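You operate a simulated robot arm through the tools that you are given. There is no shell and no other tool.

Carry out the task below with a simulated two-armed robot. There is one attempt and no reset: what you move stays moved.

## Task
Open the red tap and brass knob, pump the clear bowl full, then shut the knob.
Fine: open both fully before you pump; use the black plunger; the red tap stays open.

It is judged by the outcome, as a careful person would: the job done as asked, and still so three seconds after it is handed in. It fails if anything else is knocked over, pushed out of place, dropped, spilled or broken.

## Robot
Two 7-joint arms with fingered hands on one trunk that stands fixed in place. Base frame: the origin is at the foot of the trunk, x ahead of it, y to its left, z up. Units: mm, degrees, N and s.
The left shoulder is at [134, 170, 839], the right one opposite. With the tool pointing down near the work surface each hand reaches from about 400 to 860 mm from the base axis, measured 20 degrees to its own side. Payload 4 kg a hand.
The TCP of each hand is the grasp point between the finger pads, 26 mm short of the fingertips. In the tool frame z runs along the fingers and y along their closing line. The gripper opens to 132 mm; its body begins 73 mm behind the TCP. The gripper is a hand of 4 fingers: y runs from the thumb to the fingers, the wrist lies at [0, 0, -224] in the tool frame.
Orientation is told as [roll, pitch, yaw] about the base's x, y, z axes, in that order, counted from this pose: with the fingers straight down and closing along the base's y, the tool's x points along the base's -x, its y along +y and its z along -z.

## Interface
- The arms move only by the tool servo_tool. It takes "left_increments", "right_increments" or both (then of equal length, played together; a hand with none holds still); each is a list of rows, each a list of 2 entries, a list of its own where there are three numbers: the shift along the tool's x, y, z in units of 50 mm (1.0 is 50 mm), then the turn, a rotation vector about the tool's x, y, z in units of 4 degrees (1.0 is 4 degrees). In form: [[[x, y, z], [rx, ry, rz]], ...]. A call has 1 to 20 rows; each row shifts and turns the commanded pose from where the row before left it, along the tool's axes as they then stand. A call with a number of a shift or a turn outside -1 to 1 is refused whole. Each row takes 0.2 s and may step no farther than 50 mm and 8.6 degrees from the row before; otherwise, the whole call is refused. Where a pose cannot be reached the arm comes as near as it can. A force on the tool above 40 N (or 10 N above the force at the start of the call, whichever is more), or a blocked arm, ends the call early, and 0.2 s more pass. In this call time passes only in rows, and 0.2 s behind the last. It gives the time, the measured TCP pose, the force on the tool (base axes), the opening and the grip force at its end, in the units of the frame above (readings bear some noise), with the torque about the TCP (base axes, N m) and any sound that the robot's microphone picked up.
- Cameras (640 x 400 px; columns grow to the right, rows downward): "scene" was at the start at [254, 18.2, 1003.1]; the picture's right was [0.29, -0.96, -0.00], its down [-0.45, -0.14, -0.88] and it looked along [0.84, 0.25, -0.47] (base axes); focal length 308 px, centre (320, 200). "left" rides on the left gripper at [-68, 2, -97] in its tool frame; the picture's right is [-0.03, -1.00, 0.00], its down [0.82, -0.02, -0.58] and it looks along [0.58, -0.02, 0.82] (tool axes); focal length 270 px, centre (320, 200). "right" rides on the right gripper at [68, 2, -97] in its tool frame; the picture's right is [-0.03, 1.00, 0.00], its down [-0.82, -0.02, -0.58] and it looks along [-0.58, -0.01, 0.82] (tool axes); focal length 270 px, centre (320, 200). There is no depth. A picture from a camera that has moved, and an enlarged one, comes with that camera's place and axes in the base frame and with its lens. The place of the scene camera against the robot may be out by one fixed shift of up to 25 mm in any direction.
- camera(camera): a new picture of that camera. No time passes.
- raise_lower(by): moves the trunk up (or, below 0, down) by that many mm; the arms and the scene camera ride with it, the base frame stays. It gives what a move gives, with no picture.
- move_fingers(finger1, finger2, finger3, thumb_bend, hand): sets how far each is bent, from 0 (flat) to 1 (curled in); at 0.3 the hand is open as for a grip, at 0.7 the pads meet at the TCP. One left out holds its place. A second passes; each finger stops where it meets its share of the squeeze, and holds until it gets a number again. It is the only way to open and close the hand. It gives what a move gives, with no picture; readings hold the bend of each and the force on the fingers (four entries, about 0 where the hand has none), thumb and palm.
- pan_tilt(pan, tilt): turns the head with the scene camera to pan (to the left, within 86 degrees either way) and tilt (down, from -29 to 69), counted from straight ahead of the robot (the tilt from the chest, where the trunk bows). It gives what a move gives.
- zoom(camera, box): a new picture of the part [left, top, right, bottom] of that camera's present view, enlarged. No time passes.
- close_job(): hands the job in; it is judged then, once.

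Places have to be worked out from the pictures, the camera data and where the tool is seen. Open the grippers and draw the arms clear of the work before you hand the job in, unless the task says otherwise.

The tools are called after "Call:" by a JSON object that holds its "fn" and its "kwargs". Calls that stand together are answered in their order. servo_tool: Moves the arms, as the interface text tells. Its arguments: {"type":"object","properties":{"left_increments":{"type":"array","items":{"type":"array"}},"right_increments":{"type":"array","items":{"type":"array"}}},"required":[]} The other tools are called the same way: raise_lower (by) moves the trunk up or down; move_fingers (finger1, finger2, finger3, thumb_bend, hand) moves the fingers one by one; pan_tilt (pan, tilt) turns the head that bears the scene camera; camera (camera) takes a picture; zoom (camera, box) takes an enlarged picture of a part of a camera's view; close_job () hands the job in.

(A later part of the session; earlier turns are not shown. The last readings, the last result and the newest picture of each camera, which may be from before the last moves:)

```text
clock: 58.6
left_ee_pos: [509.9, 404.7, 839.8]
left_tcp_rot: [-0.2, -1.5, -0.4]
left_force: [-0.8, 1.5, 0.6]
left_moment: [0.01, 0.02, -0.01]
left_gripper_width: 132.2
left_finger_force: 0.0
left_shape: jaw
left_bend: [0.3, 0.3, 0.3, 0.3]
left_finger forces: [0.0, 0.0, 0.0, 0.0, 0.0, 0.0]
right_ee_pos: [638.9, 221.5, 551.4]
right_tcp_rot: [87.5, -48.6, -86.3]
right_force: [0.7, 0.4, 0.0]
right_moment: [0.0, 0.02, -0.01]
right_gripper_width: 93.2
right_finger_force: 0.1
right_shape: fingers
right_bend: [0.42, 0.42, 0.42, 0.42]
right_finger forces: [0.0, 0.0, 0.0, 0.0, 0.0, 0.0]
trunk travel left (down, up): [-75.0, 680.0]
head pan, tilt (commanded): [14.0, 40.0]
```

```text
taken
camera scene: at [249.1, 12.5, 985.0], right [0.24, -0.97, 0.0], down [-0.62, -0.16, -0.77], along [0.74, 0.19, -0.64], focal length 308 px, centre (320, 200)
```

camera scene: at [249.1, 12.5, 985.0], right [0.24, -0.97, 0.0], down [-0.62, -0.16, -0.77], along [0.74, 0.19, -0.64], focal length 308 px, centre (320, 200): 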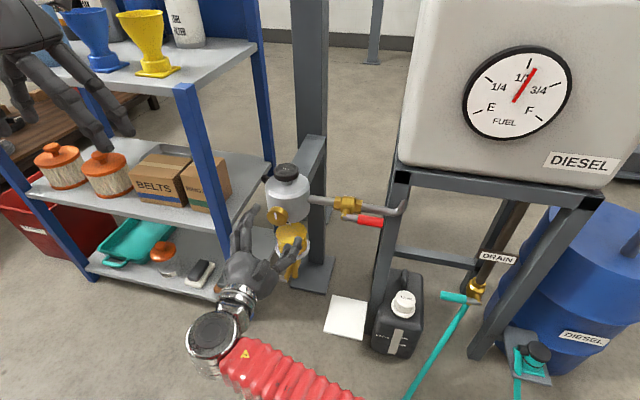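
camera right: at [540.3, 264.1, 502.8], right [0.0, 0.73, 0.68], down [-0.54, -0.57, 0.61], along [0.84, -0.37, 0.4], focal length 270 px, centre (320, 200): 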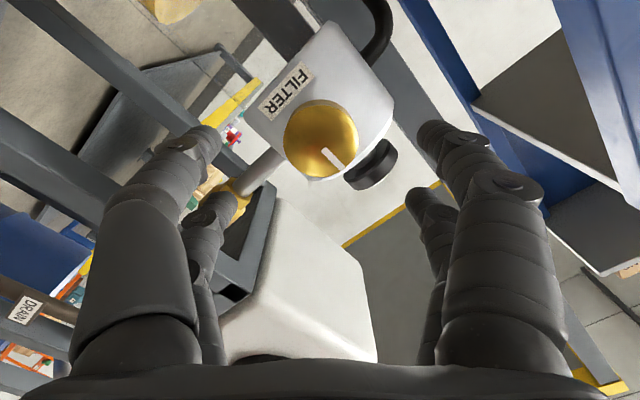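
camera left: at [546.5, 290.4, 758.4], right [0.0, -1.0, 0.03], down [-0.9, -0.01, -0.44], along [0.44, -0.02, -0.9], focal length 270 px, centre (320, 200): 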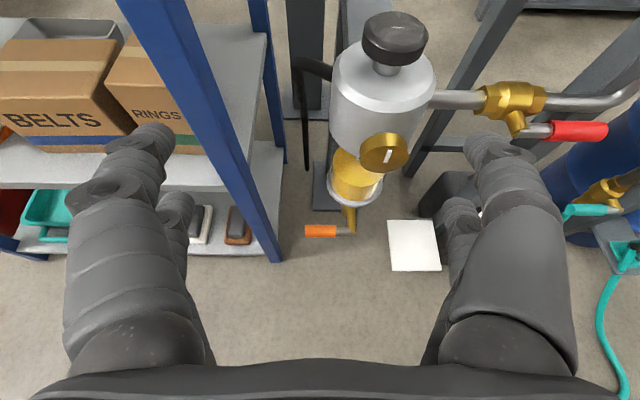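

Rolled to about 43° and the knob sits centred in view at about [694, 225.5, 545]. I advance to x≈682 and close all four digits onto it.

Call:
{"fn": "servo_tool", "kwargs": {"right_increments": [[[0.04, -0.01, 0.22], [0, 0, 0]], [[0.04, -0.01, 0.22], [0, 0, 0]], [[0.036, -0.01, 0.22], [0, 0, 0]], [[0, 0, 0.2], [0, 0, 0]]]}}

Call:
{"fn": "move_fingers", "kwargs": {"hand": "right", "finger1": 0.62, "finger2": 0.62, "finger3": 0.62, "thumb_bend": 0.62}}

Call:
{"fn": "camera", "kwargs": {"camera": "right"}}

Call:
{"fn": "zoom", "kwargs": {"camera": "scene", "box": [220, 150, 360, 290]}}

```text
clock: 59.8
left_ee_pos: [510.7, 405.0, 839.9]
left_tcp_rot: [-0.1, -1.4, -0.3]
left_force: [-0.3, -0.6, 0.4]
left_moment: [-0.01, 0.01, -0.03]
left_gripper_width: 131.8
left_finger_force: 0.0
left_shape: jaw
left_bend: [0.3, 0.3, 0.3, 0.3]
left_finger forces: [0.0, 0.0, 0.1, 0.0, 0.0, 0.0]
right_ee_pos: [691.0, 202.0, 528.5]
right_tcp_rot: [87.7, -51.0, -87.7]
right_force: [-6.8, 0.0, -1.3]
right_moment: [-0.03, -0.34, 0.27]
right_gripper_width: 92.9
right_finger_force: 3.3
right_shape: fingers
right_bend: [0.42, 0.41, 0.42, 0.42]
right_finger forces: [0.0, 6.5, 0.0, 0.0, 0.0, 0.0]
trunk travel left (down, up): [-75.0, 680.0]
head pan, tilt (commanded): [14.0, 40.0]
stopped in row 4 (right hand): the arm was blocked; the commanded pose is now the measured one
```

```text
clock: 60.8
left_ee_pos: [508.5, 405.4, 839.9]
left_tcp_rot: [-0.1, -1.6, -0.3]
left_force: [0.2, -0.7, 0.2]
left_moment: [-0.03, -0.01, -0.04]
left_gripper_width: 132.0
left_finger_force: 0.0
left_shape: jaw
left_bend: [0.3, 0.3, 0.3, 0.3]
left_finger forces: [0.0, 0.0, 0.2, 0.0, 0.1, 0.1]
right_ee_pos: [689.9, 204.1, 529.5]
right_tcp_rot: [87.8, -50.8, -87.6]
right_force: [-10.0, 17.8, 7.7]
right_moment: [-0.13, -0.88, 0.63]
right_gripper_width: 51.3
right_finger_force: 14.4
right_shape: fingers
right_bend: [0.47, 0.48, 0.62, 0.62]
right_finger forces: [14.7, 14.4, 0.1, 0.1, 0.0, 0.0]
trunk travel left (down, up): [-75.0, 680.0]
head pan, tilt (commanded): [14.0, 40.0]
```

```text
taken
camera right: at [592.7, 246.3, 480.2], right [0.01, 0.76, 0.65], down [-0.56, -0.54, 0.63], along [0.83, -0.36, 0.42], focal length 270 px, centre (320, 200)
```

right: 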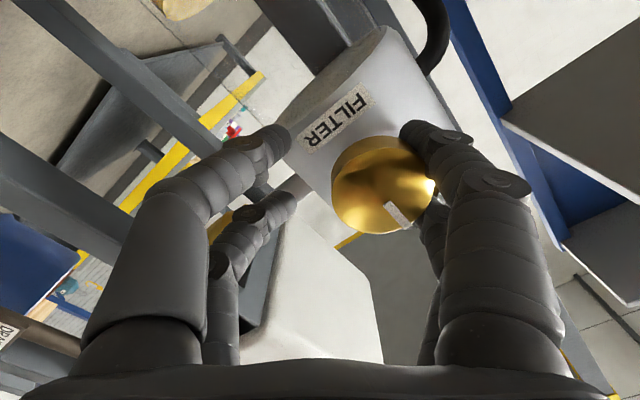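

```text
2.86 times, centred on (290, 220) of scene
camera zoom: at [247.8, 13.2, 985.4], right [0.24, -0.97, 0.0], down [-0.62, -0.16, -0.77], along [0.74, 0.19, -0.64], focal length 880 px, centre (406, 143)
```

zoom: 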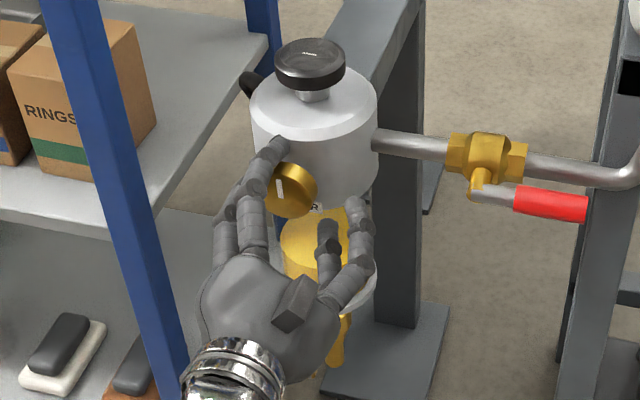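

The arm drifted off line while advancing, so only two fingers touch the knob; the wrist is over-bent this far left. The knob has not turned. I release and back the right hand off.

Call:
{"fn": "move_fingers", "kwargs": {"hand": "right", "finger1": 0.38, "finger2": 0.38, "finger3": 0.38, "thumb_bend": 0.38}}

Call:
{"fn": "servo_tool", "kwargs": {"right_increments": [[[0, 0, -0.4], [0, 0, 0]], [[0, 0, -0.4], [0, 0, 0]], [[0, 0, -0.3], [0, 0, 0]]]}}

Call:
{"fn": "camera", "kwargs": {"camera": "right"}}

Call:
{"fn": "camera", "kwargs": {"camera": "scene"}}

```text
clock: 61.8
left_ee_pos: [509.6, 405.4, 840.2]
left_tcp_rot: [-0.2, -1.5, -0.4]
left_force: [0.0, 0.3, 0.2]
left_moment: [0.01, 0.02, -0.02]
left_gripper_width: 131.7
left_finger_force: 0.2
left_shape: jaw
left_bend: [0.3, 0.3, 0.3, 0.3]
left_finger forces: [0.0, 0.0, 0.0, 0.0, 0.1, 0.1]
right_ee_pos: [691.1, 202.4, 526.8]
right_tcp_rot: [87.4, -50.9, -87.5]
right_force: [-0.4, 0.3, -0.6]
right_moment: [-0.01, -0.01, 0.06]
right_gripper_width: 105.7
right_finger_force: 0.6
right_shape: fingers
right_bend: [0.38, 0.39, 0.38, 0.38]
right_finger forces: [0.0, 0.7, 0.0, 0.0, 0.0, 0.1]
trunk travel left (down, up): [-75.0, 680.0]
head pan, tilt (commanded): [14.0, 40.0]
```

```text
clock: 62.6
left_ee_pos: [509.2, 404.5, 840.4]
left_tcp_rot: [-0.3, -1.6, -0.3]
left_force: [0.0, 0.7, 0.2]
left_moment: [0.03, 0.02, 0.02]
left_gripper_width: 132.1
left_finger_force: 0.2
left_shape: jaw
left_bend: [0.3, 0.3, 0.3, 0.3]
left_finger forces: [0.1, 0.0, 0.0, 0.0, 0.1, 0.0]
right_ee_pos: [642.6, 193.8, 532.6]
right_tcp_rot: [88.7, -51.5, -88.9]
right_force: [-0.2, -1.4, 0.3]
right_moment: [0.02, 0.02, 0.01]
right_gripper_width: 106.1
right_finger_force: 0.1
right_shape: fingers
right_bend: [0.38, 0.38, 0.38, 0.38]
right_finger forces: [0.0, 0.1, 0.0, 0.0, 0.0, 0.1]
trunk travel left (down, up): [-75.0, 680.0]
head pan, tilt (commanded): [14.0, 40.0]
```

```text
taken
camera right: at [546.6, 237.0, 481.5], right [0.01, 0.77, 0.64], down [-0.57, -0.53, 0.63], along [0.82, -0.37, 0.43], focal length 270 px, centre (320, 200)
```

right: 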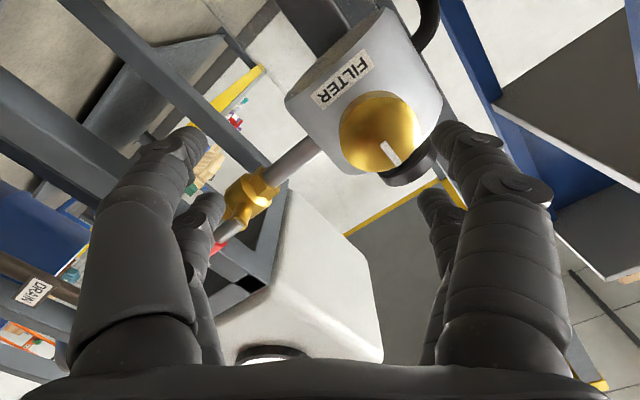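

```text
taken
camera scene: at [249.1, 12.4, 985.0], right [0.24, -0.97, 0.0], down [-0.62, -0.16, -0.77], along [0.74, 0.18, -0.64], focal length 308 px, centre (320, 200)
```

scene: 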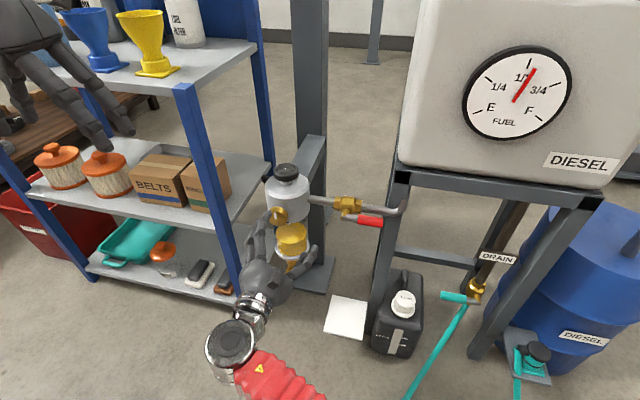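

Clear of the knob. I unroll the right hand while moving up and to the right.

Call:
{"fn": "servo_tool", "kwargs": {"right_increments": [[[-0.19, -0.062, 0], [0, 0, -1]], [[-0.19, -0.062, 0], [0, 0, -1]], [[-0.19, -0.062, 0], [0, 0, -1]], [[-0.19, -0.062, 0], [0, 0, -1]], [[-0.164, -0.115, 0], [0, 0, -1]], [[-0.164, -0.115, 0], [0, 0, -1]], [[-0.164, -0.115, 0], [0, 0, -1]], [[-0.164, -0.115, 0], [0, 0, -1]], [[-0.134, -0.149, 0], [0, 0, -1]], [[-0.134, -0.149, 0], [0, 0, -1]], [[-0.134, -0.149, 0], [0, 0, -1]]]}}

Call:
{"fn": "camera", "kwargs": {"camera": "scene"}}

Call:
{"fn": "zoom", "kwargs": {"camera": "scene", "box": [220, 150, 420, 310]}}

```text
clock: 65.0
left_ee_pos: [510.8, 405.3, 840.2]
left_tcp_rot: [-0.2, -1.5, -0.4]
left_force: [0.6, 0.2, 0.1]
left_moment: [-0.01, 0.02, -0.04]
left_gripper_width: 131.8
left_finger_force: 0.0
left_shape: jaw
left_bend: [0.3, 0.3, 0.3, 0.3]
left_finger forces: [0.1, 0.1, 0.1, 0.0, 0.0, 0.1]
right_ee_pos: [637.0, 117.2, 599.4]
right_tcp_rot: [-71.8, -84.8, 72.5]
right_force: [0.5, 0.4, -0.6]
right_moment: [-0.02, -0.01, 0.02]
right_gripper_width: 106.0
right_finger_force: 0.1
right_shape: fingers
right_bend: [0.38, 0.38, 0.38, 0.38]
right_finger forces: [0.0, 0.0, 0.0, 0.0, 0.0, 0.1]
trunk travel left (down, up): [-75.0, 680.0]
head pan, tilt (commanded): [14.0, 40.0]
```

```text
taken
camera scene: at [249.0, 12.5, 985.0], right [0.24, -0.97, 0.0], down [-0.62, -0.16, -0.77], along [0.74, 0.19, -0.64], focal length 308 px, centre (320, 200)
```

scene: 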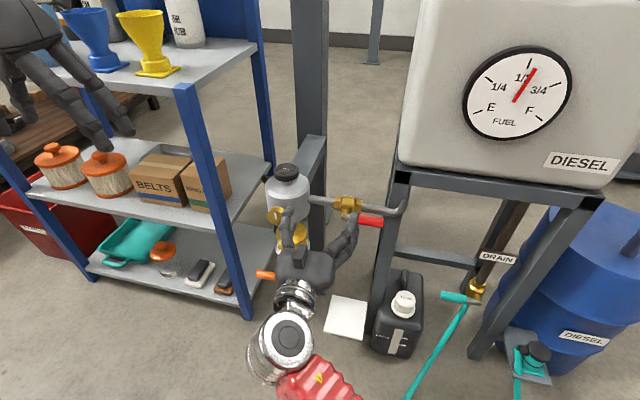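

```text
2.50 times, centred on (320, 230) of scene
camera zoom: at [249.0, 12.5, 985.0], right [0.24, -0.97, 0.0], down [-0.62, -0.16, -0.77], along [0.74, 0.19, -0.64], focal length 770 px, centre (320, 125)
```

zoom: 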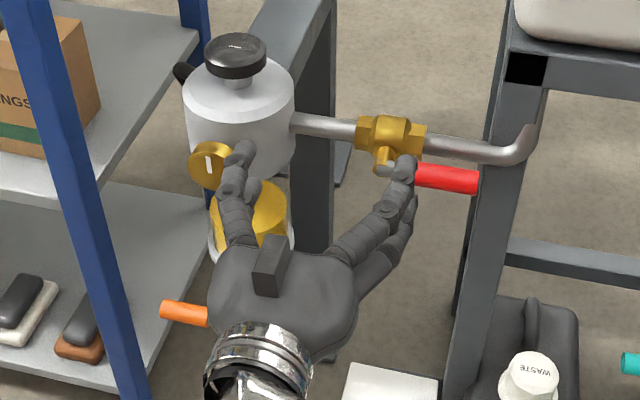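

Lever and orange drain are untouched. I lift the right hand back to its down-pointing rest.

Call:
{"fn": "servo_tool", "kwargs": {"right_increments": [[[-0.159, -0.08, -0.116], [0, 1, 0]], [[-0.159, -0.08, -0.116], [0, 1, 0]], [[-0.159, -0.08, -0.116], [0, 1, 0]], [[-0.159, -0.08, -0.116], [0, 1, 0]], [[-0.159, -0.08, -0.116], [0, 1, 0]], [[-0.11, -0.08, -0.163], [0, 1, 0]], [[-0.11, -0.08, -0.163], [0, 1, 0]], [[-0.11, -0.08, -0.163], [0, 1, 0]], [[-0.11, -0.08, -0.163], [0, 1, 0]], [[-0.11, -0.08, -0.163], [0, 1, 0]], [[-0.048, -0.08, -0.191], [0, 1, 0]], [[-0.048, -0.08, -0.191], [0, 1, 0]], [[-0.048, -0.08, -0.191], [0, 1, 0]], [[-0.048, -0.08, -0.191], [0, 1, 0]], [[-0.048, -0.08, -0.191], [0, 1, 0]], [[0.02, -0.08, -0.196], [0, 1, 0]], [[0.02, -0.08, -0.196], [0, 1, 0]], [[0.02, -0.08, -0.196], [0, 1, 0]], [[0.02, -0.08, -0.196], [0, 1, 0]], [[0.02, -0.08, -0.196], [0, 1, 0]]]}}

Call:
{"fn": "camera", "kwargs": {"camera": "scene"}}

```text
clock: 66.6
left_ee_pos: [510.5, 405.5, 841.7]
left_tcp_rot: [-0.2, -1.5, -0.4]
left_force: [0.2, -0.1, 0.0]
left_moment: [-0.01, 0.05, 0.01]
left_gripper_width: 132.0
left_finger_force: 0.1
left_shape: jaw
left_bend: [0.3, 0.3, 0.3, 0.3]
left_finger forces: [0.0, 0.0, 0.1, 0.0, 0.0, 0.1]
right_ee_pos: [618.7, 49.1, 620.2]
right_tcp_rot: [-24.3, -59.7, 20.0]
right_force: [-0.1, 0.8, 1.0]
right_moment: [0.01, 0.01, 0.0]
right_gripper_width: 106.2
right_finger_force: 0.0
right_shape: fingers
right_bend: [0.38, 0.38, 0.38, 0.38]
right_finger forces: [0.1, 0.0, 0.0, 0.0, 0.0, 0.1]
trunk travel left (down, up): [-75.0, 680.0]
head pan, tilt (commanded): [14.0, 40.0]
stopped in row 7 (right hand): the arm was blocked; the commanded pose is now the measured one
```

```text
taken
camera scene: at [249.0, 12.3, 985.0], right [0.24, -0.97, 0.0], down [-0.62, -0.16, -0.77], along [0.74, 0.19, -0.64], focal length 308 px, centre (320, 200)
```

scene: 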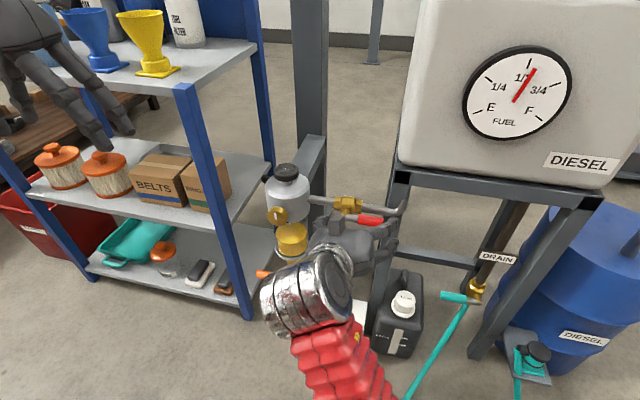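

Again the inward elbow blocks it, so I slide the hand right first before lifting.

Call:
{"fn": "servo_tool", "kwargs": {"right_increments": [[[0, -0.7, 0], [0, 0, 0]], [[0, -0.8, 0], [0, 0, 0]], [[0, -0.8, 0], [0, 0, 0]], [[0, -0.8, 0], [0, 0, 0]], [[0, -0.8, 0], [0, 0, 0]], [[0, -0.8, 0], [0, 0, 0]]]}}

Call:
{"fn": "camera", "kwargs": {"camera": "right"}}

Call:
{"fn": "camera", "kwargs": {"camera": "scene"}}

```text
clock: 68.0
left_ee_pos: [509.4, 405.3, 841.3]
left_tcp_rot: [-0.2, -1.5, -0.3]
left_force: [-0.3, 0.0, -0.2]
left_moment: [-0.01, -0.01, -0.03]
left_gripper_width: 131.8
left_finger_force: 0.0
left_shape: jaw
left_bend: [0.3, 0.3, 0.3, 0.3]
left_finger forces: [0.0, 0.0, 0.1, 0.0, 0.1, 0.1]
right_ee_pos: [613.3, -179.1, 665.6]
right_tcp_rot: [-24.1, -59.6, 19.9]
right_force: [-0.4, -0.3, 0.7]
right_moment: [-0.01, -0.03, -0.02]
right_gripper_width: 106.2
right_finger_force: 0.0
right_shape: fingers
right_bend: [0.38, 0.38, 0.38, 0.38]
right_finger forces: [0.0, 0.0, 0.0, 0.0, 0.0, 0.0]
trunk travel left (down, up): [-75.0, 680.0]
head pan, tilt (commanded): [14.0, 40.0]
```

```text
taken
camera right: at [496.6, -177.6, 651.2], right [0.03, 0.98, -0.19], down [-0.12, 0.19, 0.97], along [0.99, -0.01, 0.12], focal length 270 px, centre (320, 200)
```

right: 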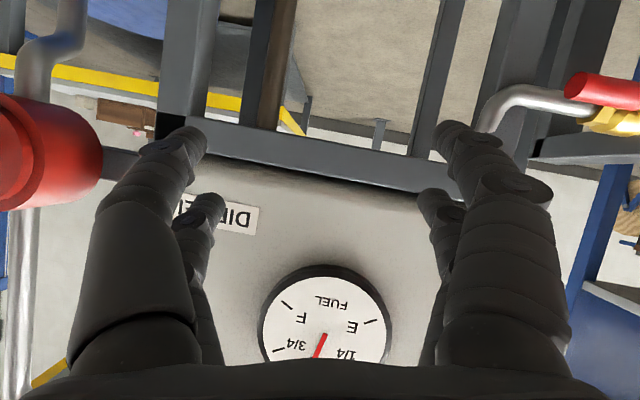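

```text
taken
camera scene: at [249.0, 12.6, 985.0], right [0.24, -0.97, 0.0], down [-0.62, -0.16, -0.77], along [0.74, 0.19, -0.64], focal length 308 px, centre (320, 200)
```

scene: 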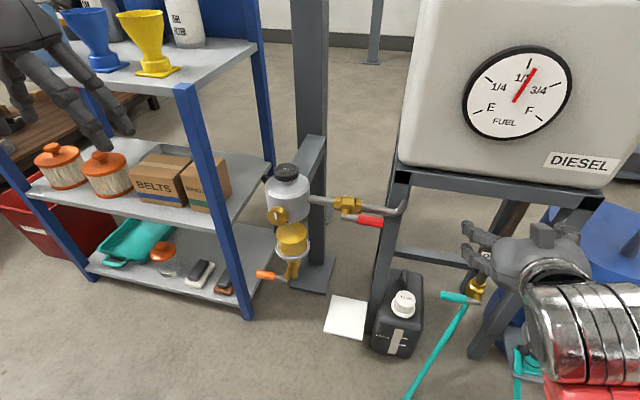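

The right hand is free again. I un-pitch it while trying the left hand's turn about its own axis (toward the mirror attitude of the right hand's good pose).

Call:
{"fn": "servo_tool", "kwargs": {"right_increments": [[[0.004, 0, -0.2], [0, 1, 0]], [[0.004, 0, -0.2], [0, 1, 0]], [[0.004, 0, -0.2], [0, 1, 0]], [[0.004, 0, -0.2], [0, 1, 0]], [[0.004, 0, -0.2], [0, 1, 0]], [[0.072, 0, -0.187], [0, 1, 0]], [[0.072, 0, -0.187], [0, 1, 0]], [[0.072, 0, -0.187], [0, 1, 0]], [[0.072, 0, -0.187], [0, 1, 0]], [[0.072, 0, -0.187], [0, 1, 0]], [[0.13, 0, -0.15], [0, 1, 0]], [[0.13, 0, -0.15], [0, 1, 0]], [[0.13, 0, -0.15], [0, 1, 0]], [[0.13, 0, -0.15], [0, 1, 0]], [[0.13, 0, -0.15], [0, 1, 0]]], "left_increments": [[[0, 0, 0], [0, 0, 1]], [[0, 0, 0], [0, 0, 1]], [[0, 0, 0], [0, 0, 1]], [[0, 0, 0], [0, 0, 1]], [[0, 0, 0], [0, 0, 1]], [[0, 0, 0], [0, 0, 1]], [[0, 0, 0], [0, 0, 1]], [[0, 0, 0], [0, 0, 1]], [[0, 0, 0], [0, 0, 1]], [[0, 0, 0], [0, 0, 1]], [[0, 0, 0], [0, 0, 1]], [[0, 0, 0], [0, 0, 1]], [[0, 0, 0], [0, 0, 1]], [[0, 0, 0], [0, 0, 1]], [[0, 0, 0], [0, 0, 1]]]}}

Call:
{"fn": "camera", "kwargs": {"camera": "scene"}}

Call:
{"fn": "camera", "kwargs": {"camera": "left"}}

```text
clock: 71.2
left_ee_pos: [511.1, 405.3, 839.8]
left_tcp_rot: [1.2, -1.0, -60.5]
left_force: [0.9, -0.7, 1.0]
left_moment: [-0.02, -0.01, -0.02]
left_gripper_width: 132.1
left_finger_force: 0.1
left_shape: jaw
left_bend: [0.3, 0.3, 0.3, 0.3]
left_finger forces: [0.0, 0.0, 0.1, 0.0, 0.1, 0.0]
right_ee_pos: [624.8, -232.7, 496.1]
right_tcp_rot: [-14.2, -1.7, -2.0]
right_force: [-0.2, 0.5, 0.4]
right_moment: [-0.02, 0.03, 0.0]
right_gripper_width: 106.3
right_finger_force: 0.0
right_shape: fingers
right_bend: [0.38, 0.38, 0.38, 0.38]
right_finger forces: [0.0, 0.0, 0.1, 0.0, 0.0, 0.0]
right hand out of reach, approached as far as the arm can: row 5, 6, 7, 8, 9, 10, 11, 12, 13, 14, 15
trunk travel left (down, up): [-75.0, 680.0]
head pan, tilt (commanded): [14.0, 40.0]
```

```text
taken
camera scene: at [249.1, 12.5, 984.9], right [0.24, -0.97, 0.0], down [-0.62, -0.16, -0.77], along [0.74, 0.19, -0.64], focal length 308 px, centre (320, 200)
```

scene: 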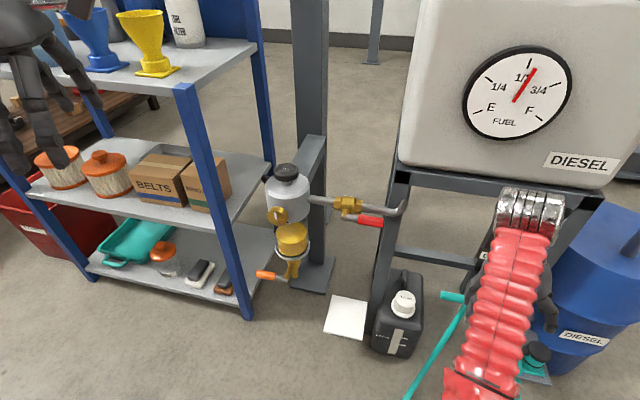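

```text
taken
camera left: at [542.8, 346.7, 938.2], right [-0.86, -0.51, -0.02], down [-0.44, 0.7, 0.56], along [-0.28, 0.49, -0.83], focal length 270 px, centre (320, 200)
```

left: 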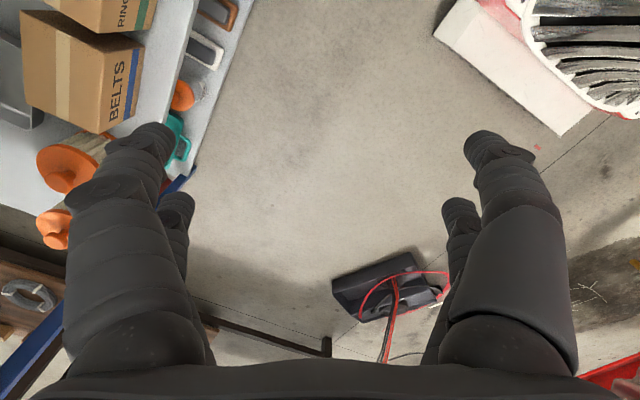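

The left hand turns freely. The right hand ended lower than planned at [625, −233, 496], pointing down with no contact forces; I check its surroundings before lifting.

Call:
{"fn": "camera", "kwargs": {"camera": "right"}}

Call:
{"fn": "pan_tilt", "kwargs": {"pan": -30, "tilt": 40}}

Call:
{"fn": "camera", "kwargs": {"camera": "scene"}}

```text
taken
camera right: at [554.5, -205.7, 587.7], right [0.06, 0.97, -0.24], down [0.8, 0.09, 0.59], along [0.59, -0.23, -0.77], focal length 270 px, centre (320, 200)
```

right: 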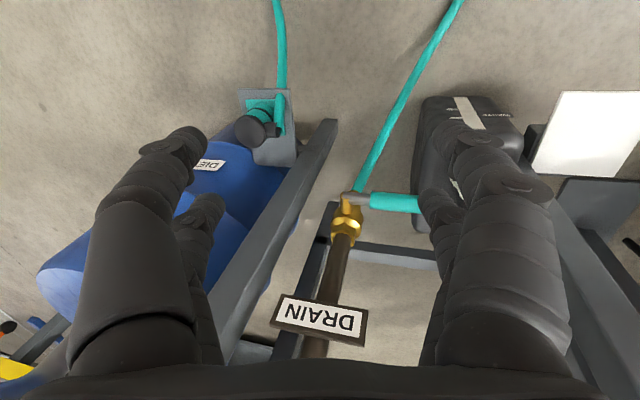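

```text
clock: 72.3
left_ee_pos: [510.5, 404.5, 841.3]
left_tcp_rot: [1.3, -0.9, -60.4]
left_force: [0.2, 0.2, 0.2]
left_moment: [-0.03, 0.0, 0.01]
left_gripper_width: 131.9
left_finger_force: 0.1
left_shape: jaw
left_bend: [0.3, 0.3, 0.3, 0.3]
left_finger forces: [0.0, 0.0, 0.0, 0.0, 0.0, 0.1]
right_ee_pos: [626.7, -232.2, 500.2]
right_tcp_rot: [-13.9, -2.2, -2.0]
right_force: [-0.1, 0.4, -0.2]
right_moment: [0.01, 0.02, 0.0]
right_gripper_width: 106.4
right_finger_force: 0.1
right_shape: fingers
right_bend: [0.38, 0.38, 0.38, 0.38]
right_finger forces: [0.1, 0.1, 0.1, 0.1, 0.0, 0.0]
trunk travel left (down, up): [-75.0, 680.0]
head pan, tilt (commanded): [-30.0, 40.0]
```

```text
taken
camera scene: at [240.3, -50.6, 985.0], right [-0.5, -0.87, 0.0], down [-0.56, 0.32, -0.77], along [0.66, -0.38, -0.64], focal length 308 px, centre (320, 200)
```

scene: 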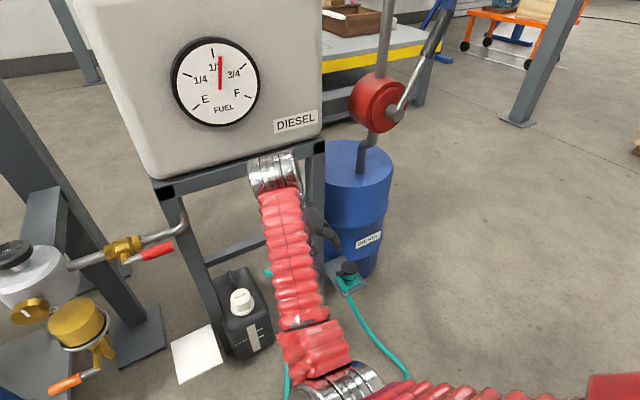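

The arm has an elbow-down posture with no contact. I lift the hand straight up and back toward its park position in small rows.

Call:
{"fn": "servo_tool", "kwargs": {"right_increments": [[[0.2, 0, -0.3], [0, 0, 0]], [[0.3, 0, -0.4], [0, 0, 0]], [[0.3, 0, -0.4], [0, 0, 0]], [[0.3, 0, -0.5], [0, 0, 0]], [[0.3, 0, -0.5], [0, 0, 0]], [[0.3, 0, -0.5], [0, 0, 0]], [[0.3, 0, -0.5], [0, 0, 0]], [[0.3, 0, -0.5], [0, 0, 0]], [[0.2, 0, -0.5], [0, 0, 0]], [[0.1, 0, -0.5], [0, 0, 0]]]}}

Call:
{"fn": "camera", "kwargs": {"camera": "scene"}}

```text
clock: 74.5
left_ee_pos: [511.2, 406.2, 840.5]
left_tcp_rot: [1.4, -0.9, -60.3]
left_force: [0.7, -1.4, 0.0]
left_moment: [-0.02, 0.01, -0.03]
left_gripper_width: 132.1
left_finger_force: 0.0
left_shape: jaw
left_bend: [0.3, 0.3, 0.3, 0.3]
left_finger forces: [0.0, 0.0, 0.0, 0.0, 0.0, 0.0]
right_ee_pos: [628.9, -249.4, 510.1]
right_tcp_rot: [-13.6, -1.9, -1.8]
right_force: [0.3, 0.2, 0.2]
right_moment: [-0.01, -0.04, -0.01]
right_gripper_width: 106.6
right_finger_force: 0.0
right_shape: fingers
right_bend: [0.38, 0.38, 0.38, 0.38]
right_finger forces: [0.0, 0.1, 0.0, 0.0, 0.0, 0.0]
right hand out of reach, approached as far as the arm can: row 1, 2, 3, 4, 5, 6, 7, 8, 9, 10
trunk travel left (down, up): [-75.0, 680.0]
head pan, tilt (commanded): [-30.0, 40.0]
```

```text
taken
camera scene: at [240.3, -50.6, 985.0], right [-0.5, -0.87, 0.0], down [-0.56, 0.32, -0.77], along [0.66, -0.38, -0.64], focal length 308 px, centre (320, 200)
```

scene: 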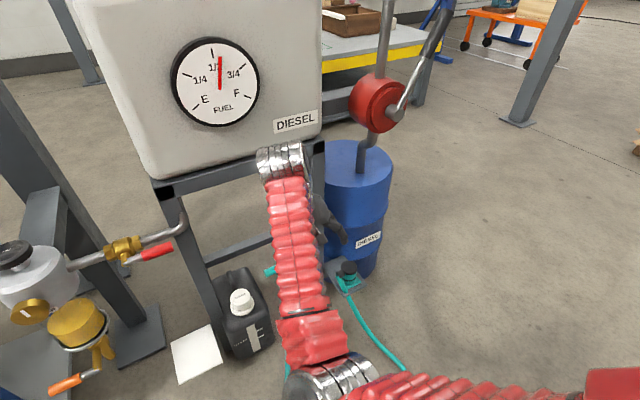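

That posture is a dead end for pointing down; the wrist needs the hand forward again first. I pitch it forward while raising it.

Call:
{"fn": "servo_tool", "kwargs": {"right_increments": [[[-0.028, 0, -0.1], [0, -1, 0]], [[-0.028, 0, -0.1], [0, -1, 0]], [[-0.028, 0, -0.1], [0, -1, 0]], [[-0.028, 0, -0.15], [0, -1, 0]], [[-0.028, 0, -0.198], [0, -1, 0]], [[-0.094, 0, -0.177], [0, -1, 0]], [[-0.094, 0, -0.177], [0, -1, 0]], [[-0.094, 0, -0.177], [0, -1, 0]], [[-0.094, 0, -0.177], [0, -1, 0]], [[-0.094, 0, -0.177], [0, -1, 0]], [[-0.149, 0, -0.134], [0, -1, 0]], [[-0.149, 0, -0.134], [0, -1, 0]], [[-0.149, 0, -0.134], [0, -1, 0]], [[-0.149, 0, -0.134], [0, -1, 0]], [[-0.149, 0, -0.134], [0, -1, 0]]]}}

Call:
{"fn": "camera", "kwargs": {"camera": "scene"}}

```text
clock: 77.7
left_ee_pos: [510.5, 406.4, 840.0]
left_tcp_rot: [1.3, -1.0, -60.5]
left_force: [-0.7, 0.0, -0.2]
left_moment: [-0.02, -0.03, 0.0]
left_gripper_width: 132.0
left_finger_force: 0.0
left_shape: jaw
left_bend: [0.3, 0.3, 0.3, 0.3]
left_finger forces: [0.0, 0.0, 0.0, 0.0, 0.0, 0.1]
right_ee_pos: [629.5, -204.9, 640.8]
right_tcp_rot: [-24.1, -59.7, 19.9]
right_force: [0.9, 0.1, 0.2]
right_moment: [-0.01, 0.04, -0.01]
right_gripper_width: 106.3
right_finger_force: 0.0
right_shape: fingers
right_bend: [0.38, 0.38, 0.38, 0.38]
right_finger forces: [0.0, 0.0, 0.0, 0.0, 0.1, 0.0]
trunk travel left (down, up): [-75.0, 680.0]
head pan, tilt (commanded): [-30.0, 40.0]
```

```text
taken
camera scene: at [240.2, -50.6, 985.0], right [-0.5, -0.87, 0.0], down [-0.56, 0.32, -0.77], along [0.66, -0.38, -0.64], focal length 308 px, centre (320, 200)
```

scene: 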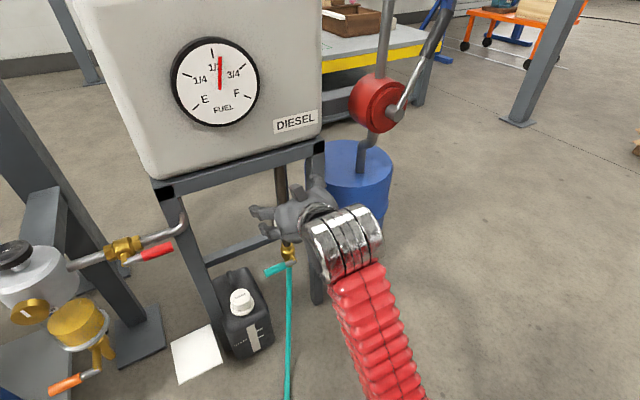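

The hand is mobile again. I raise it and draw it back while pitched, so the elbow has to swing up and out.

Call:
{"fn": "servo_tool", "kwargs": {"right_increments": [[[-0.31, -0.2, -0.45], [0, 0, 0.4]], [[-0.31, -0.2, -0.45], [0, 0, 0.4]], [[-0.31, -0.2, -0.45], [0, 0, 0.4]], [[-0.31, -0.2, -0.45], [0, 0, 0.4]], [[-0.31, -0.2, -0.45], [0, 0, 0.4]], [[-0.31, -0.2, -0.45], [0, 0, 0.4]], [[-0.31, -0.2, -0.45], [0, 0, 0.4]], [[-0.31, -0.2, -0.45], [0, 0, 0.4]]]}}

Call:
{"fn": "camera", "kwargs": {"camera": "scene"}}

```text
clock: 79.5
left_ee_pos: [511.6, 404.4, 839.5]
left_tcp_rot: [1.3, -0.9, -60.4]
left_force: [-0.4, -0.5, 1.1]
left_moment: [0.02, 0.07, 0.02]
left_gripper_width: 131.8
left_finger_force: 0.0
left_shape: jaw
left_bend: [0.3, 0.3, 0.3, 0.3]
left_finger forces: [0.0, 0.0, 0.0, 0.0, 0.0, 0.1]
right_ee_pos: [588.1, -250.6, 826.4]
right_tcp_rot: [-4.0, -62.6, -4.1]
right_force: [1.1, -0.2, 0.0]
right_moment: [0.0, 0.0, 0.03]
right_gripper_width: 106.2
right_finger_force: 0.1
right_shape: fingers
right_bend: [0.38, 0.38, 0.38, 0.38]
right_finger forces: [0.0, 0.0, 0.1, 0.1, 0.0, 0.0]
right hand out of reach, approached as far as the arm can: row 3, 4, 5, 6, 7, 8
trunk travel left (down, up): [-75.0, 680.0]
head pan, tilt (commanded): [-30.0, 40.0]
```

```text
taken
camera scene: at [240.1, -50.5, 985.0], right [-0.5, -0.87, 0.0], down [-0.56, 0.32, -0.77], along [0.66, -0.38, -0.64], focal length 308 px, centre (320, 200)
```

scene: 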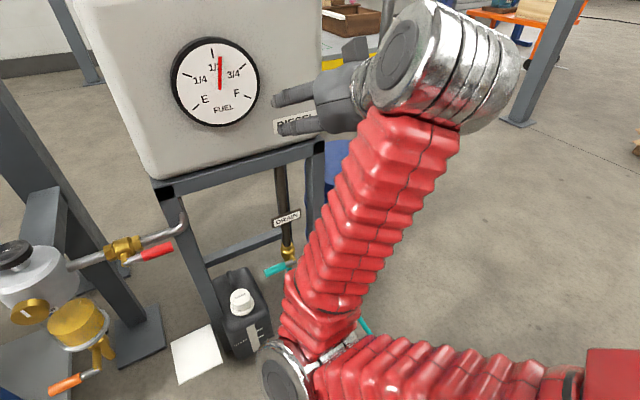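

The right arm is now clear of the work, in front of the tank, and can rest there. I continue turning the left hand about its axis.

Call:
{"fn": "servo_tool", "kwargs": {"left_increments": [[[0, 0, 0], [0, 0, 1]], [[0, 0, 0], [0, 0, 1]], [[0, 0, 0], [0, 0, 1]], [[0, 0, 0], [0, 0, 1]], [[0, 0, 0], [0, 0, 1]], [[0, 0, 0], [0, 0, 1]], [[0, 0, 0], [0, 0, 1]], [[0, 0, 0], [0, 0, 1]], [[0, 0, 0], [0, 0, 1]], [[0, 0, 0], [0, 0, 1]], [[0, 0, 0], [0, 0, 1]], [[0, 0, 0], [0, 0, 1]], [[0, 0, 0], [0, 0, 1]], [[0, 0, 0], [0, 0, 1]], [[0, 0, 0], [0, 0, 1]]]}}

Call:
{"fn": "pan_tilt", "kwargs": {"pan": 14, "tilt": 40}}

Call:
{"fn": "camera", "kwargs": {"camera": "scene"}}

```text
clock: 82.7
left_ee_pos: [511.2, 405.5, 840.3]
left_tcp_rot: [1.4, 0.5, -120.5]
left_force: [-0.8, -0.1, -0.5]
left_moment: [-0.01, 0.03, -0.02]
left_gripper_width: 131.9
left_finger_force: 0.0
left_shape: jaw
left_bend: [0.3, 0.3, 0.3, 0.3]
left_finger forces: [0.1, 0.0, 0.0, 0.0, 0.1, 0.0]
right_ee_pos: [591.1, -251.3, 826.6]
right_tcp_rot: [-3.6, -62.8, -4.4]
right_force: [-0.9, 0.2, 0.4]
right_moment: [0.02, 0.02, 0.01]
right_gripper_width: 106.6
right_finger_force: 0.1
right_shape: fingers
right_bend: [0.38, 0.38, 0.38, 0.38]
right_finger forces: [0.1, 0.0, 0.1, 0.0, 0.1, 0.0]
trunk travel left (down, up): [-75.0, 680.0]
head pan, tilt (commanded): [-30.0, 40.0]
```

```text
clock: 83.8
left_ee_pos: [510.3, 405.0, 840.8]
left_tcp_rot: [1.4, 0.6, -120.4]
left_force: [0.5, -0.1, -0.7]
left_moment: [0.03, -0.01, 0.01]
left_gripper_width: 132.0
left_finger_force: 0.0
left_shape: jaw
left_bend: [0.3, 0.3, 0.3, 0.3]
left_finger forces: [0.0, 0.0, 0.1, 0.0, 0.0, 0.0]
right_ee_pos: [589.8, -252.1, 827.3]
right_tcp_rot: [-3.7, -62.6, -4.4]
right_force: [-0.1, 0.2, 0.3]
right_moment: [-0.01, -0.03, -0.02]
right_gripper_width: 106.2
right_finger_force: 0.0
right_shape: fingers
right_bend: [0.38, 0.38, 0.38, 0.38]
right_finger forces: [0.1, 0.0, 0.0, 0.0, 0.1, 0.1]
trunk travel left (down, up): [-75.0, 680.0]
head pan, tilt (commanded): [14.0, 40.0]
```

```text
taken
camera scene: at [249.1, 12.4, 985.0], right [0.24, -0.97, 0.0], down [-0.62, -0.15, -0.77], along [0.74, 0.18, -0.64], focal length 308 px, centre (320, 200)
```

scene: 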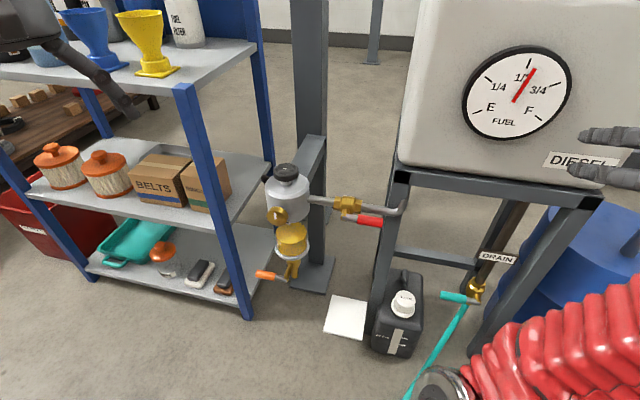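

Still turning freely. I complete the half turn and then bring the left hand forward and inward to about [600, 305, 840].

Call:
{"fn": "servo_tool", "kwargs": {"left_increments": [[[0, 0, 0], [0, 0, 1]], [[0, 0, 0], [0, 0, 1]], [[0, 0, 0], [0, 0, 1]], [[0, 0, 0], [0, 0, 1]], [[0, 0, 0], [0, 0, 1]], [[0, 0, 0], [0, 0, 1]], [[0, 0, 0], [0, 0, 1]], [[0, 0, 0], [0, 0, 1]], [[0, 0, 0], [0, 0, 1]], [[0, 0, 0], [0, 0, 1]], [[0, 0, 0], [0, 0, 1]], [[0, 0, 0], [0, 0, 1]], [[0, 0, 0], [0, 0, 1]], [[0, 0, 0], [0, 0, 1]], [[0, 0, 0], [0, 0, 1]], [[0.45, 0.5, 0], [0, 0, 0]], [[0.45, 0.5, 0], [0, 0, 0]], [[0.45, 0.5, 0], [0, 0, 0]], [[0.45, 0.5, 0], [0, 0, 0]]]}}

Call:
{"fn": "camera", "kwargs": {"camera": "scene"}}

Call:
{"fn": "camera", "kwargs": {"camera": "left"}}

```text
clock: 87.8
left_ee_pos: [451.7, 85.0, 804.1]
left_tcp_rot: [0.2, 1.5, 179.8]
left_force: [-0.7, 0.4, -0.6]
left_moment: [0.01, -0.03, 0.03]
left_gripper_width: 131.8
left_finger_force: 0.0
left_shape: jaw
left_bend: [0.3, 0.3, 0.3, 0.3]
left_finger forces: [0.0, 0.0, 0.0, 0.0, 0.0, 0.0]
left hand out of reach, approached as far as the arm can: row 1, 2, 3, 4, 5, 6, 7, 8, 9, 10, 11, 12, 13, 14, 15, 17, 18, 19
right_ee_pos: [588.6, -251.5, 827.0]
right_tcp_rot: [-3.7, -62.8, -4.4]
right_force: [0.1, -0.8, 0.7]
right_moment: [-0.01, 0.02, 0.04]
right_gripper_width: 106.4
right_finger_force: 0.1
right_shape: fingers
right_bend: [0.38, 0.38, 0.38, 0.38]
right_finger forces: [0.0, 0.0, 0.0, 0.0, 0.1, 0.0]
trunk travel left (down, up): [-75.0, 680.0]
head pan, tilt (commanded): [14.0, 40.0]
```

```text
taken
camera scene: at [249.2, 12.6, 984.9], right [0.24, -0.97, 0.0], down [-0.62, -0.16, -0.77], along [0.74, 0.19, -0.64], focal length 308 px, centre (320, 200)
```

scene: 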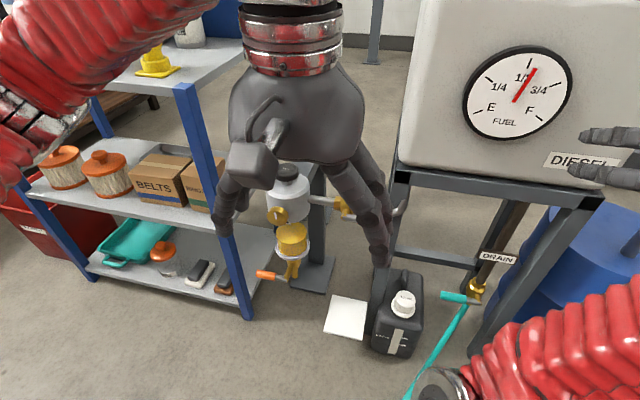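

```text
taken
camera left: at [379.9, 83.8, 900.3], right [-0.02, 1.0, 0.0], down [0.8, 0.02, 0.6], along [0.6, 0.01, -0.8], focal length 270 px, centre (320, 200)
```

left: 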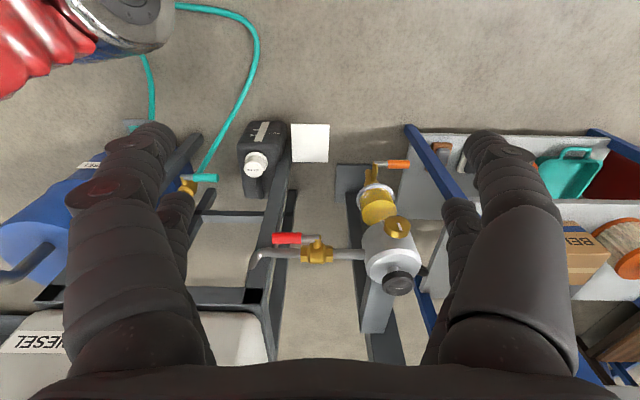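

The full half turn is past the left wrist's range except well inward, so I judge a quarter turn (yaw about −90) to be mid-range. I turn back to there.

Call:
{"fn": "servo_tool", "kwargs": {"left_increments": [[[0, 0, 0], [0, 0, -1]], [[0, 0, 0], [0, 0, -1]], [[0, 0, 0], [0, 0, -1]], [[0, 0, 0], [0, 0, -1]], [[0, 0, 0], [0, 0, -1]], [[0, 0, 0], [0, 0, -1]], [[0, 0, 0], [0, 0, -1]], [[0, 0, 0], [0, 0, -1]], [[0, 0, 0], [0, 0, -1]], [[0, 0, 0], [0, 0, -1]], [[0, 0, 0], [0, 0, -1]], [[0, 0, 0], [0, 0, -1]], [[0, 0, 0], [0, 0, -1]], [[0, 0, 0], [0, 0, -1]], [[0, 0, 0], [0, 0, -1]], [[0, 0, 0], [0, 0, -1]], [[0, 0, 0], [0, 0, -1]], [[0, 0, 0], [0, 0, -1]], [[0, 0, 0], [0, 0, -1]], [[0, 0, 0], [0, 0, -1]]]}}

Call:
{"fn": "servo_tool", "kwargs": {"left_increments": [[[0.5, 0.35, 0], [0, 0, -1]], [[0.5, 0.35, 0], [0, 0, -1]], [[0.5, 0.35, 0], [0, 0, 0]], [[0.5, 0.35, 0], [0, 0, 0]], [[0.5, 0.35, 0], [0, 0, 0]], [[0.5, 0.35, 0], [0, 0, 0]], [[0.5, 0.35, 0], [0, 0, 0]], [[0.5, 0.35, 0], [0, 0, 0]]]}}

Call:
{"fn": "camera", "kwargs": {"camera": "scene"}}

Call:
{"fn": "camera", "kwargs": {"camera": "left"}}

```text
clock: 92.0
left_ee_pos: [450.3, 85.5, 804.3]
left_tcp_rot: [1.5, 0.2, -100.3]
left_force: [-1.0, 0.6, 0.2]
left_moment: [0.01, -0.02, 0.0]
left_gripper_width: 132.0
left_finger_force: 0.0
left_shape: jaw
left_bend: [0.3, 0.3, 0.3, 0.3]
left_finger forces: [0.0, 0.0, 0.1, 0.0, 0.0, 0.1]
right_ee_pos: [589.2, -251.0, 827.1]
right_tcp_rot: [-3.7, -62.7, -4.5]
right_force: [-0.4, 0.0, 0.4]
right_moment: [0.02, 0.04, -0.03]
right_gripper_width: 106.4
right_finger_force: 0.1
right_shape: fingers
right_bend: [0.38, 0.38, 0.38, 0.38]
right_finger forces: [0.0, 0.0, 0.1, 0.1, 0.0, 0.1]
trunk travel left (down, up): [-75.0, 680.0]
head pan, tilt (commanded): [14.0, 40.0]
```

```text
clock: 93.8
left_ee_pos: [602.2, 275.8, 809.7]
left_tcp_rot: [1.5, 0.0, -92.4]
left_force: [-0.1, 0.0, -0.6]
left_moment: [0.0, 0.04, 0.0]
left_gripper_width: 132.2
left_finger_force: 0.1
left_shape: jaw
left_bend: [0.3, 0.3, 0.3, 0.3]
left_finger forces: [0.0, 0.0, 0.0, 0.0, 0.0, 0.0]
right_ee_pos: [590.3, -251.3, 826.8]
right_tcp_rot: [-3.6, -62.7, -4.5]
right_force: [-0.5, 0.5, 0.9]
right_moment: [-0.01, -0.02, 0.02]
right_gripper_width: 106.7
right_finger_force: 0.1
right_shape: fingers
right_bend: [0.38, 0.38, 0.38, 0.38]
right_finger forces: [0.0, 0.0, 0.1, 0.1, 0.0, 0.0]
trunk travel left (down, up): [-75.0, 680.0]
head pan, tilt (commanded): [14.0, 40.0]
```

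```text
taken
camera scene: at [249.3, 12.3, 984.9], right [0.24, -0.97, 0.0], down [-0.62, -0.16, -0.77], along [0.74, 0.19, -0.64], focal length 308 px, centre (320, 200)
```

scene: 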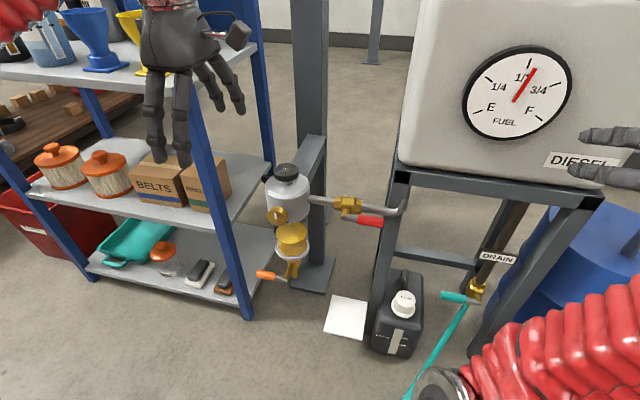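

```text
taken
camera left: at [599.0, 208.0, 905.3], right [-1.0, 0.02, -0.03], down [0.0, 0.82, 0.58], along [0.03, 0.58, -0.82], focal length 270 px, centre (320, 200)
```

left: 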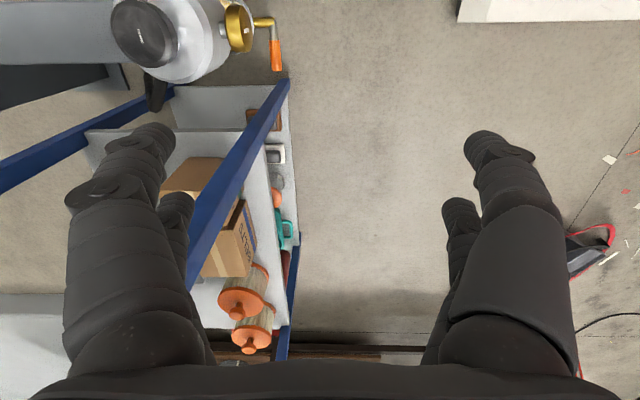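

Turned to yaw −92 and moved in without trouble. I now pitch the left hand forward from here, coming down in front of the knob.

Call:
{"fn": "servo_tool", "kwargs": {"left_increments": [[[-0.05, 0.067, 0.242], [-1, 0, 0]], [[-0.05, 0.067, 0.242], [-1, 0, 0]], [[-0.05, 0.067, 0.242], [-1, 0, 0]], [[-0.05, 0.067, 0.242], [-1, 0, 0]], [[-0.05, 0.067, 0.242], [-1, 0, 0]], [[-0.05, -0.02, 0.25], [-1, 0, 0]], [[-0.05, -0.02, 0.25], [-1, 0, 0]], [[-0.05, -0.02, 0.25], [-1, 0, 0]], [[-0.05, -0.02, 0.25], [-1, 0, 0]], [[-0.05, -0.02, 0.25], [-1, 0, 0]], [[-0.05, -0.167, 0.158], [-1, 0, 0]], [[-0.05, -0.167, 0.158], [-1, 0, 0]], [[-0.05, -0.167, 0.158], [-1, 0, 0]], [[-0.05, -0.167, 0.158], [-1, 0, 0]], [[-0.05, -0.167, 0.158], [-1, 0, 0]]]}}

Call:
{"fn": "camera", "kwargs": {"camera": "scene"}}

Call:
{"fn": "camera", "kwargs": {"camera": "left"}}

```text
clock: 97.0
left_ee_pos: [656.3, 252.1, 644.5]
left_tcp_rot: [60.2, -0.5, -93.0]
left_force: [0.1, -0.1, 1.2]
left_moment: [0.03, 0.04, 0.02]
left_gripper_width: 132.0
left_finger_force: 0.2
left_shape: jaw
left_bend: [0.3, 0.3, 0.3, 0.3]
left_finger forces: [0.0, 0.0, 0.0, 0.0, 0.0, 0.1]
left hand out of reach, approached as far as the arm can: row 15
right_ee_pos: [589.1, -250.5, 826.7]
right_tcp_rot: [-3.6, -62.7, -4.5]
right_force: [0.7, 0.6, 0.1]
right_moment: [0.01, 0.0, -0.01]
right_gripper_width: 106.4
right_finger_force: 0.0
right_shape: fingers
right_bend: [0.38, 0.38, 0.38, 0.38]
right_finger forces: [0.1, 0.1, 0.0, 0.0, 0.1, 0.0]
trunk travel left (down, up): [-75.0, 680.0]
head pan, tilt (commanded): [14.0, 40.0]
```

```text
taken
camera scene: at [249.2, 12.2, 984.9], right [0.24, -0.97, 0.0], down [-0.62, -0.16, -0.77], along [0.74, 0.19, -0.64], focal length 308 px, centre (320, 200)
```

scene: 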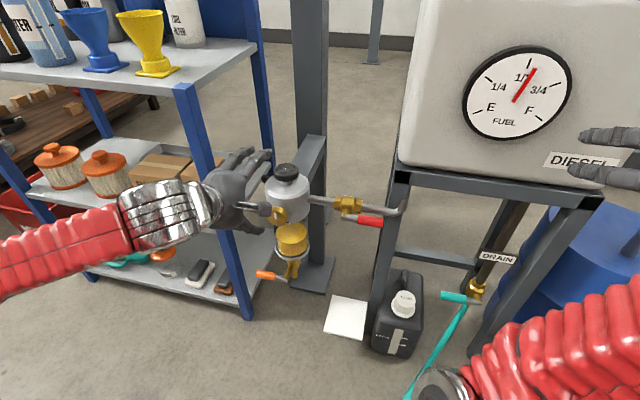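

```text
taken
camera left: at [570.0, 187.6, 694.3], right [-0.5, -0.01, -0.87], down [-0.47, 0.84, 0.26], along [0.73, 0.54, -0.42], focal length 270 px, centre (320, 200)
```

left: 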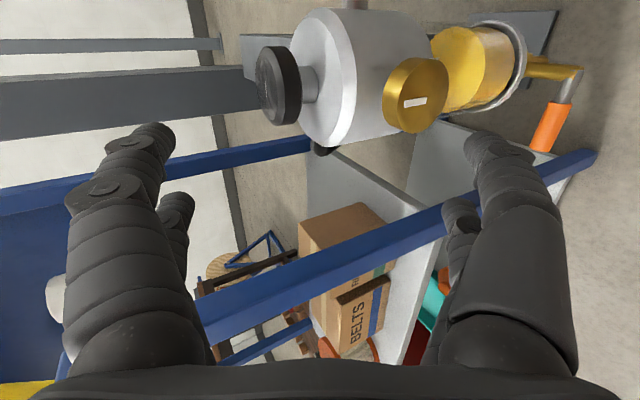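

Pitched to 60° with only the last row at its limit: the wrist is strongly bent because the forearm rises toward it. Going lower should ease that, so I descend at this pitch first.

Call:
{"fn": "servo_tool", "kwargs": {"left_increments": [[[-0.04, -0.23, 0.041], [0, 0, 0]], [[-0.04, -0.23, 0.041], [0, 0, 0]], [[-0.04, -0.23, 0.041], [0, 0, 0]], [[-0.04, -0.23, 0.041], [0, 0, 0]], [[-0.04, -0.23, 0.041], [0, 0, 0]]]}}

Call:
{"fn": "camera", "kwargs": {"camera": "scene"}}

Call:
{"fn": "camera", "kwargs": {"camera": "left"}}

```text
clock: 98.2
left_ee_pos: [651.0, 262.8, 641.4]
left_tcp_rot: [61.1, -0.5, -93.5]
left_force: [0.6, -0.4, -0.6]
left_moment: [-0.03, 0.03, 0.01]
left_gripper_width: 131.7
left_finger_force: 0.0
left_shape: jaw
left_bend: [0.3, 0.3, 0.3, 0.3]
left_finger forces: [0.0, 0.1, 0.0, 0.0, 0.0, 0.1]
left hand out of reach, approached as far as the arm can: row 1, 2, 3, 4, 5
right_ee_pos: [588.4, -251.0, 826.5]
right_tcp_rot: [-3.7, -62.7, -4.5]
right_force: [0.2, 0.0, 0.7]
right_moment: [0.0, -0.02, -0.01]
right_gripper_width: 106.4
right_finger_force: 0.1
right_shape: fingers
right_bend: [0.38, 0.38, 0.38, 0.38]
right_finger forces: [0.0, 0.0, 0.0, 0.0, 0.1, 0.1]
trunk travel left (down, up): [-75.0, 680.0]
head pan, tilt (commanded): [14.0, 40.0]
```

```text
taken
camera scene: at [249.1, 12.4, 985.0], right [0.24, -0.97, 0.0], down [-0.62, -0.16, -0.77], along [0.74, 0.19, -0.64], focal length 308 px, centre (320, 200)
```

scene: 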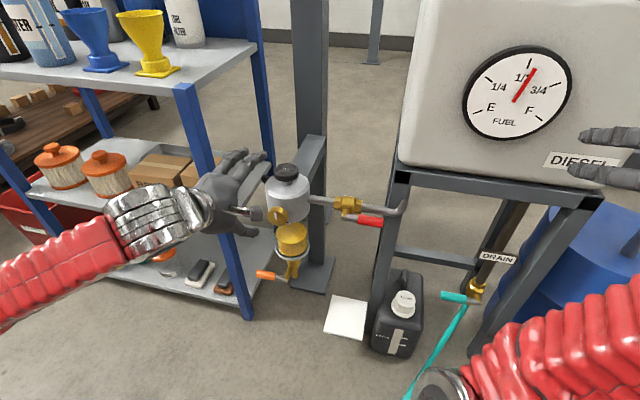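

```text
taken
camera left: at [562.4, 198.0, 689.8], right [-0.48, 0.0, -0.88], down [-0.47, 0.85, 0.25], along [0.74, 0.53, -0.41], focal length 270 px, centre (320, 200)
```

left: 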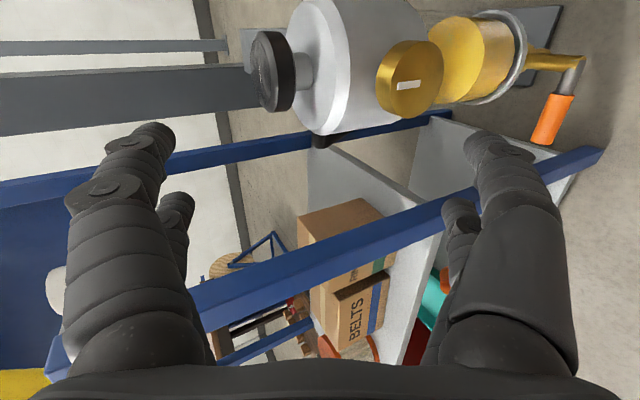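

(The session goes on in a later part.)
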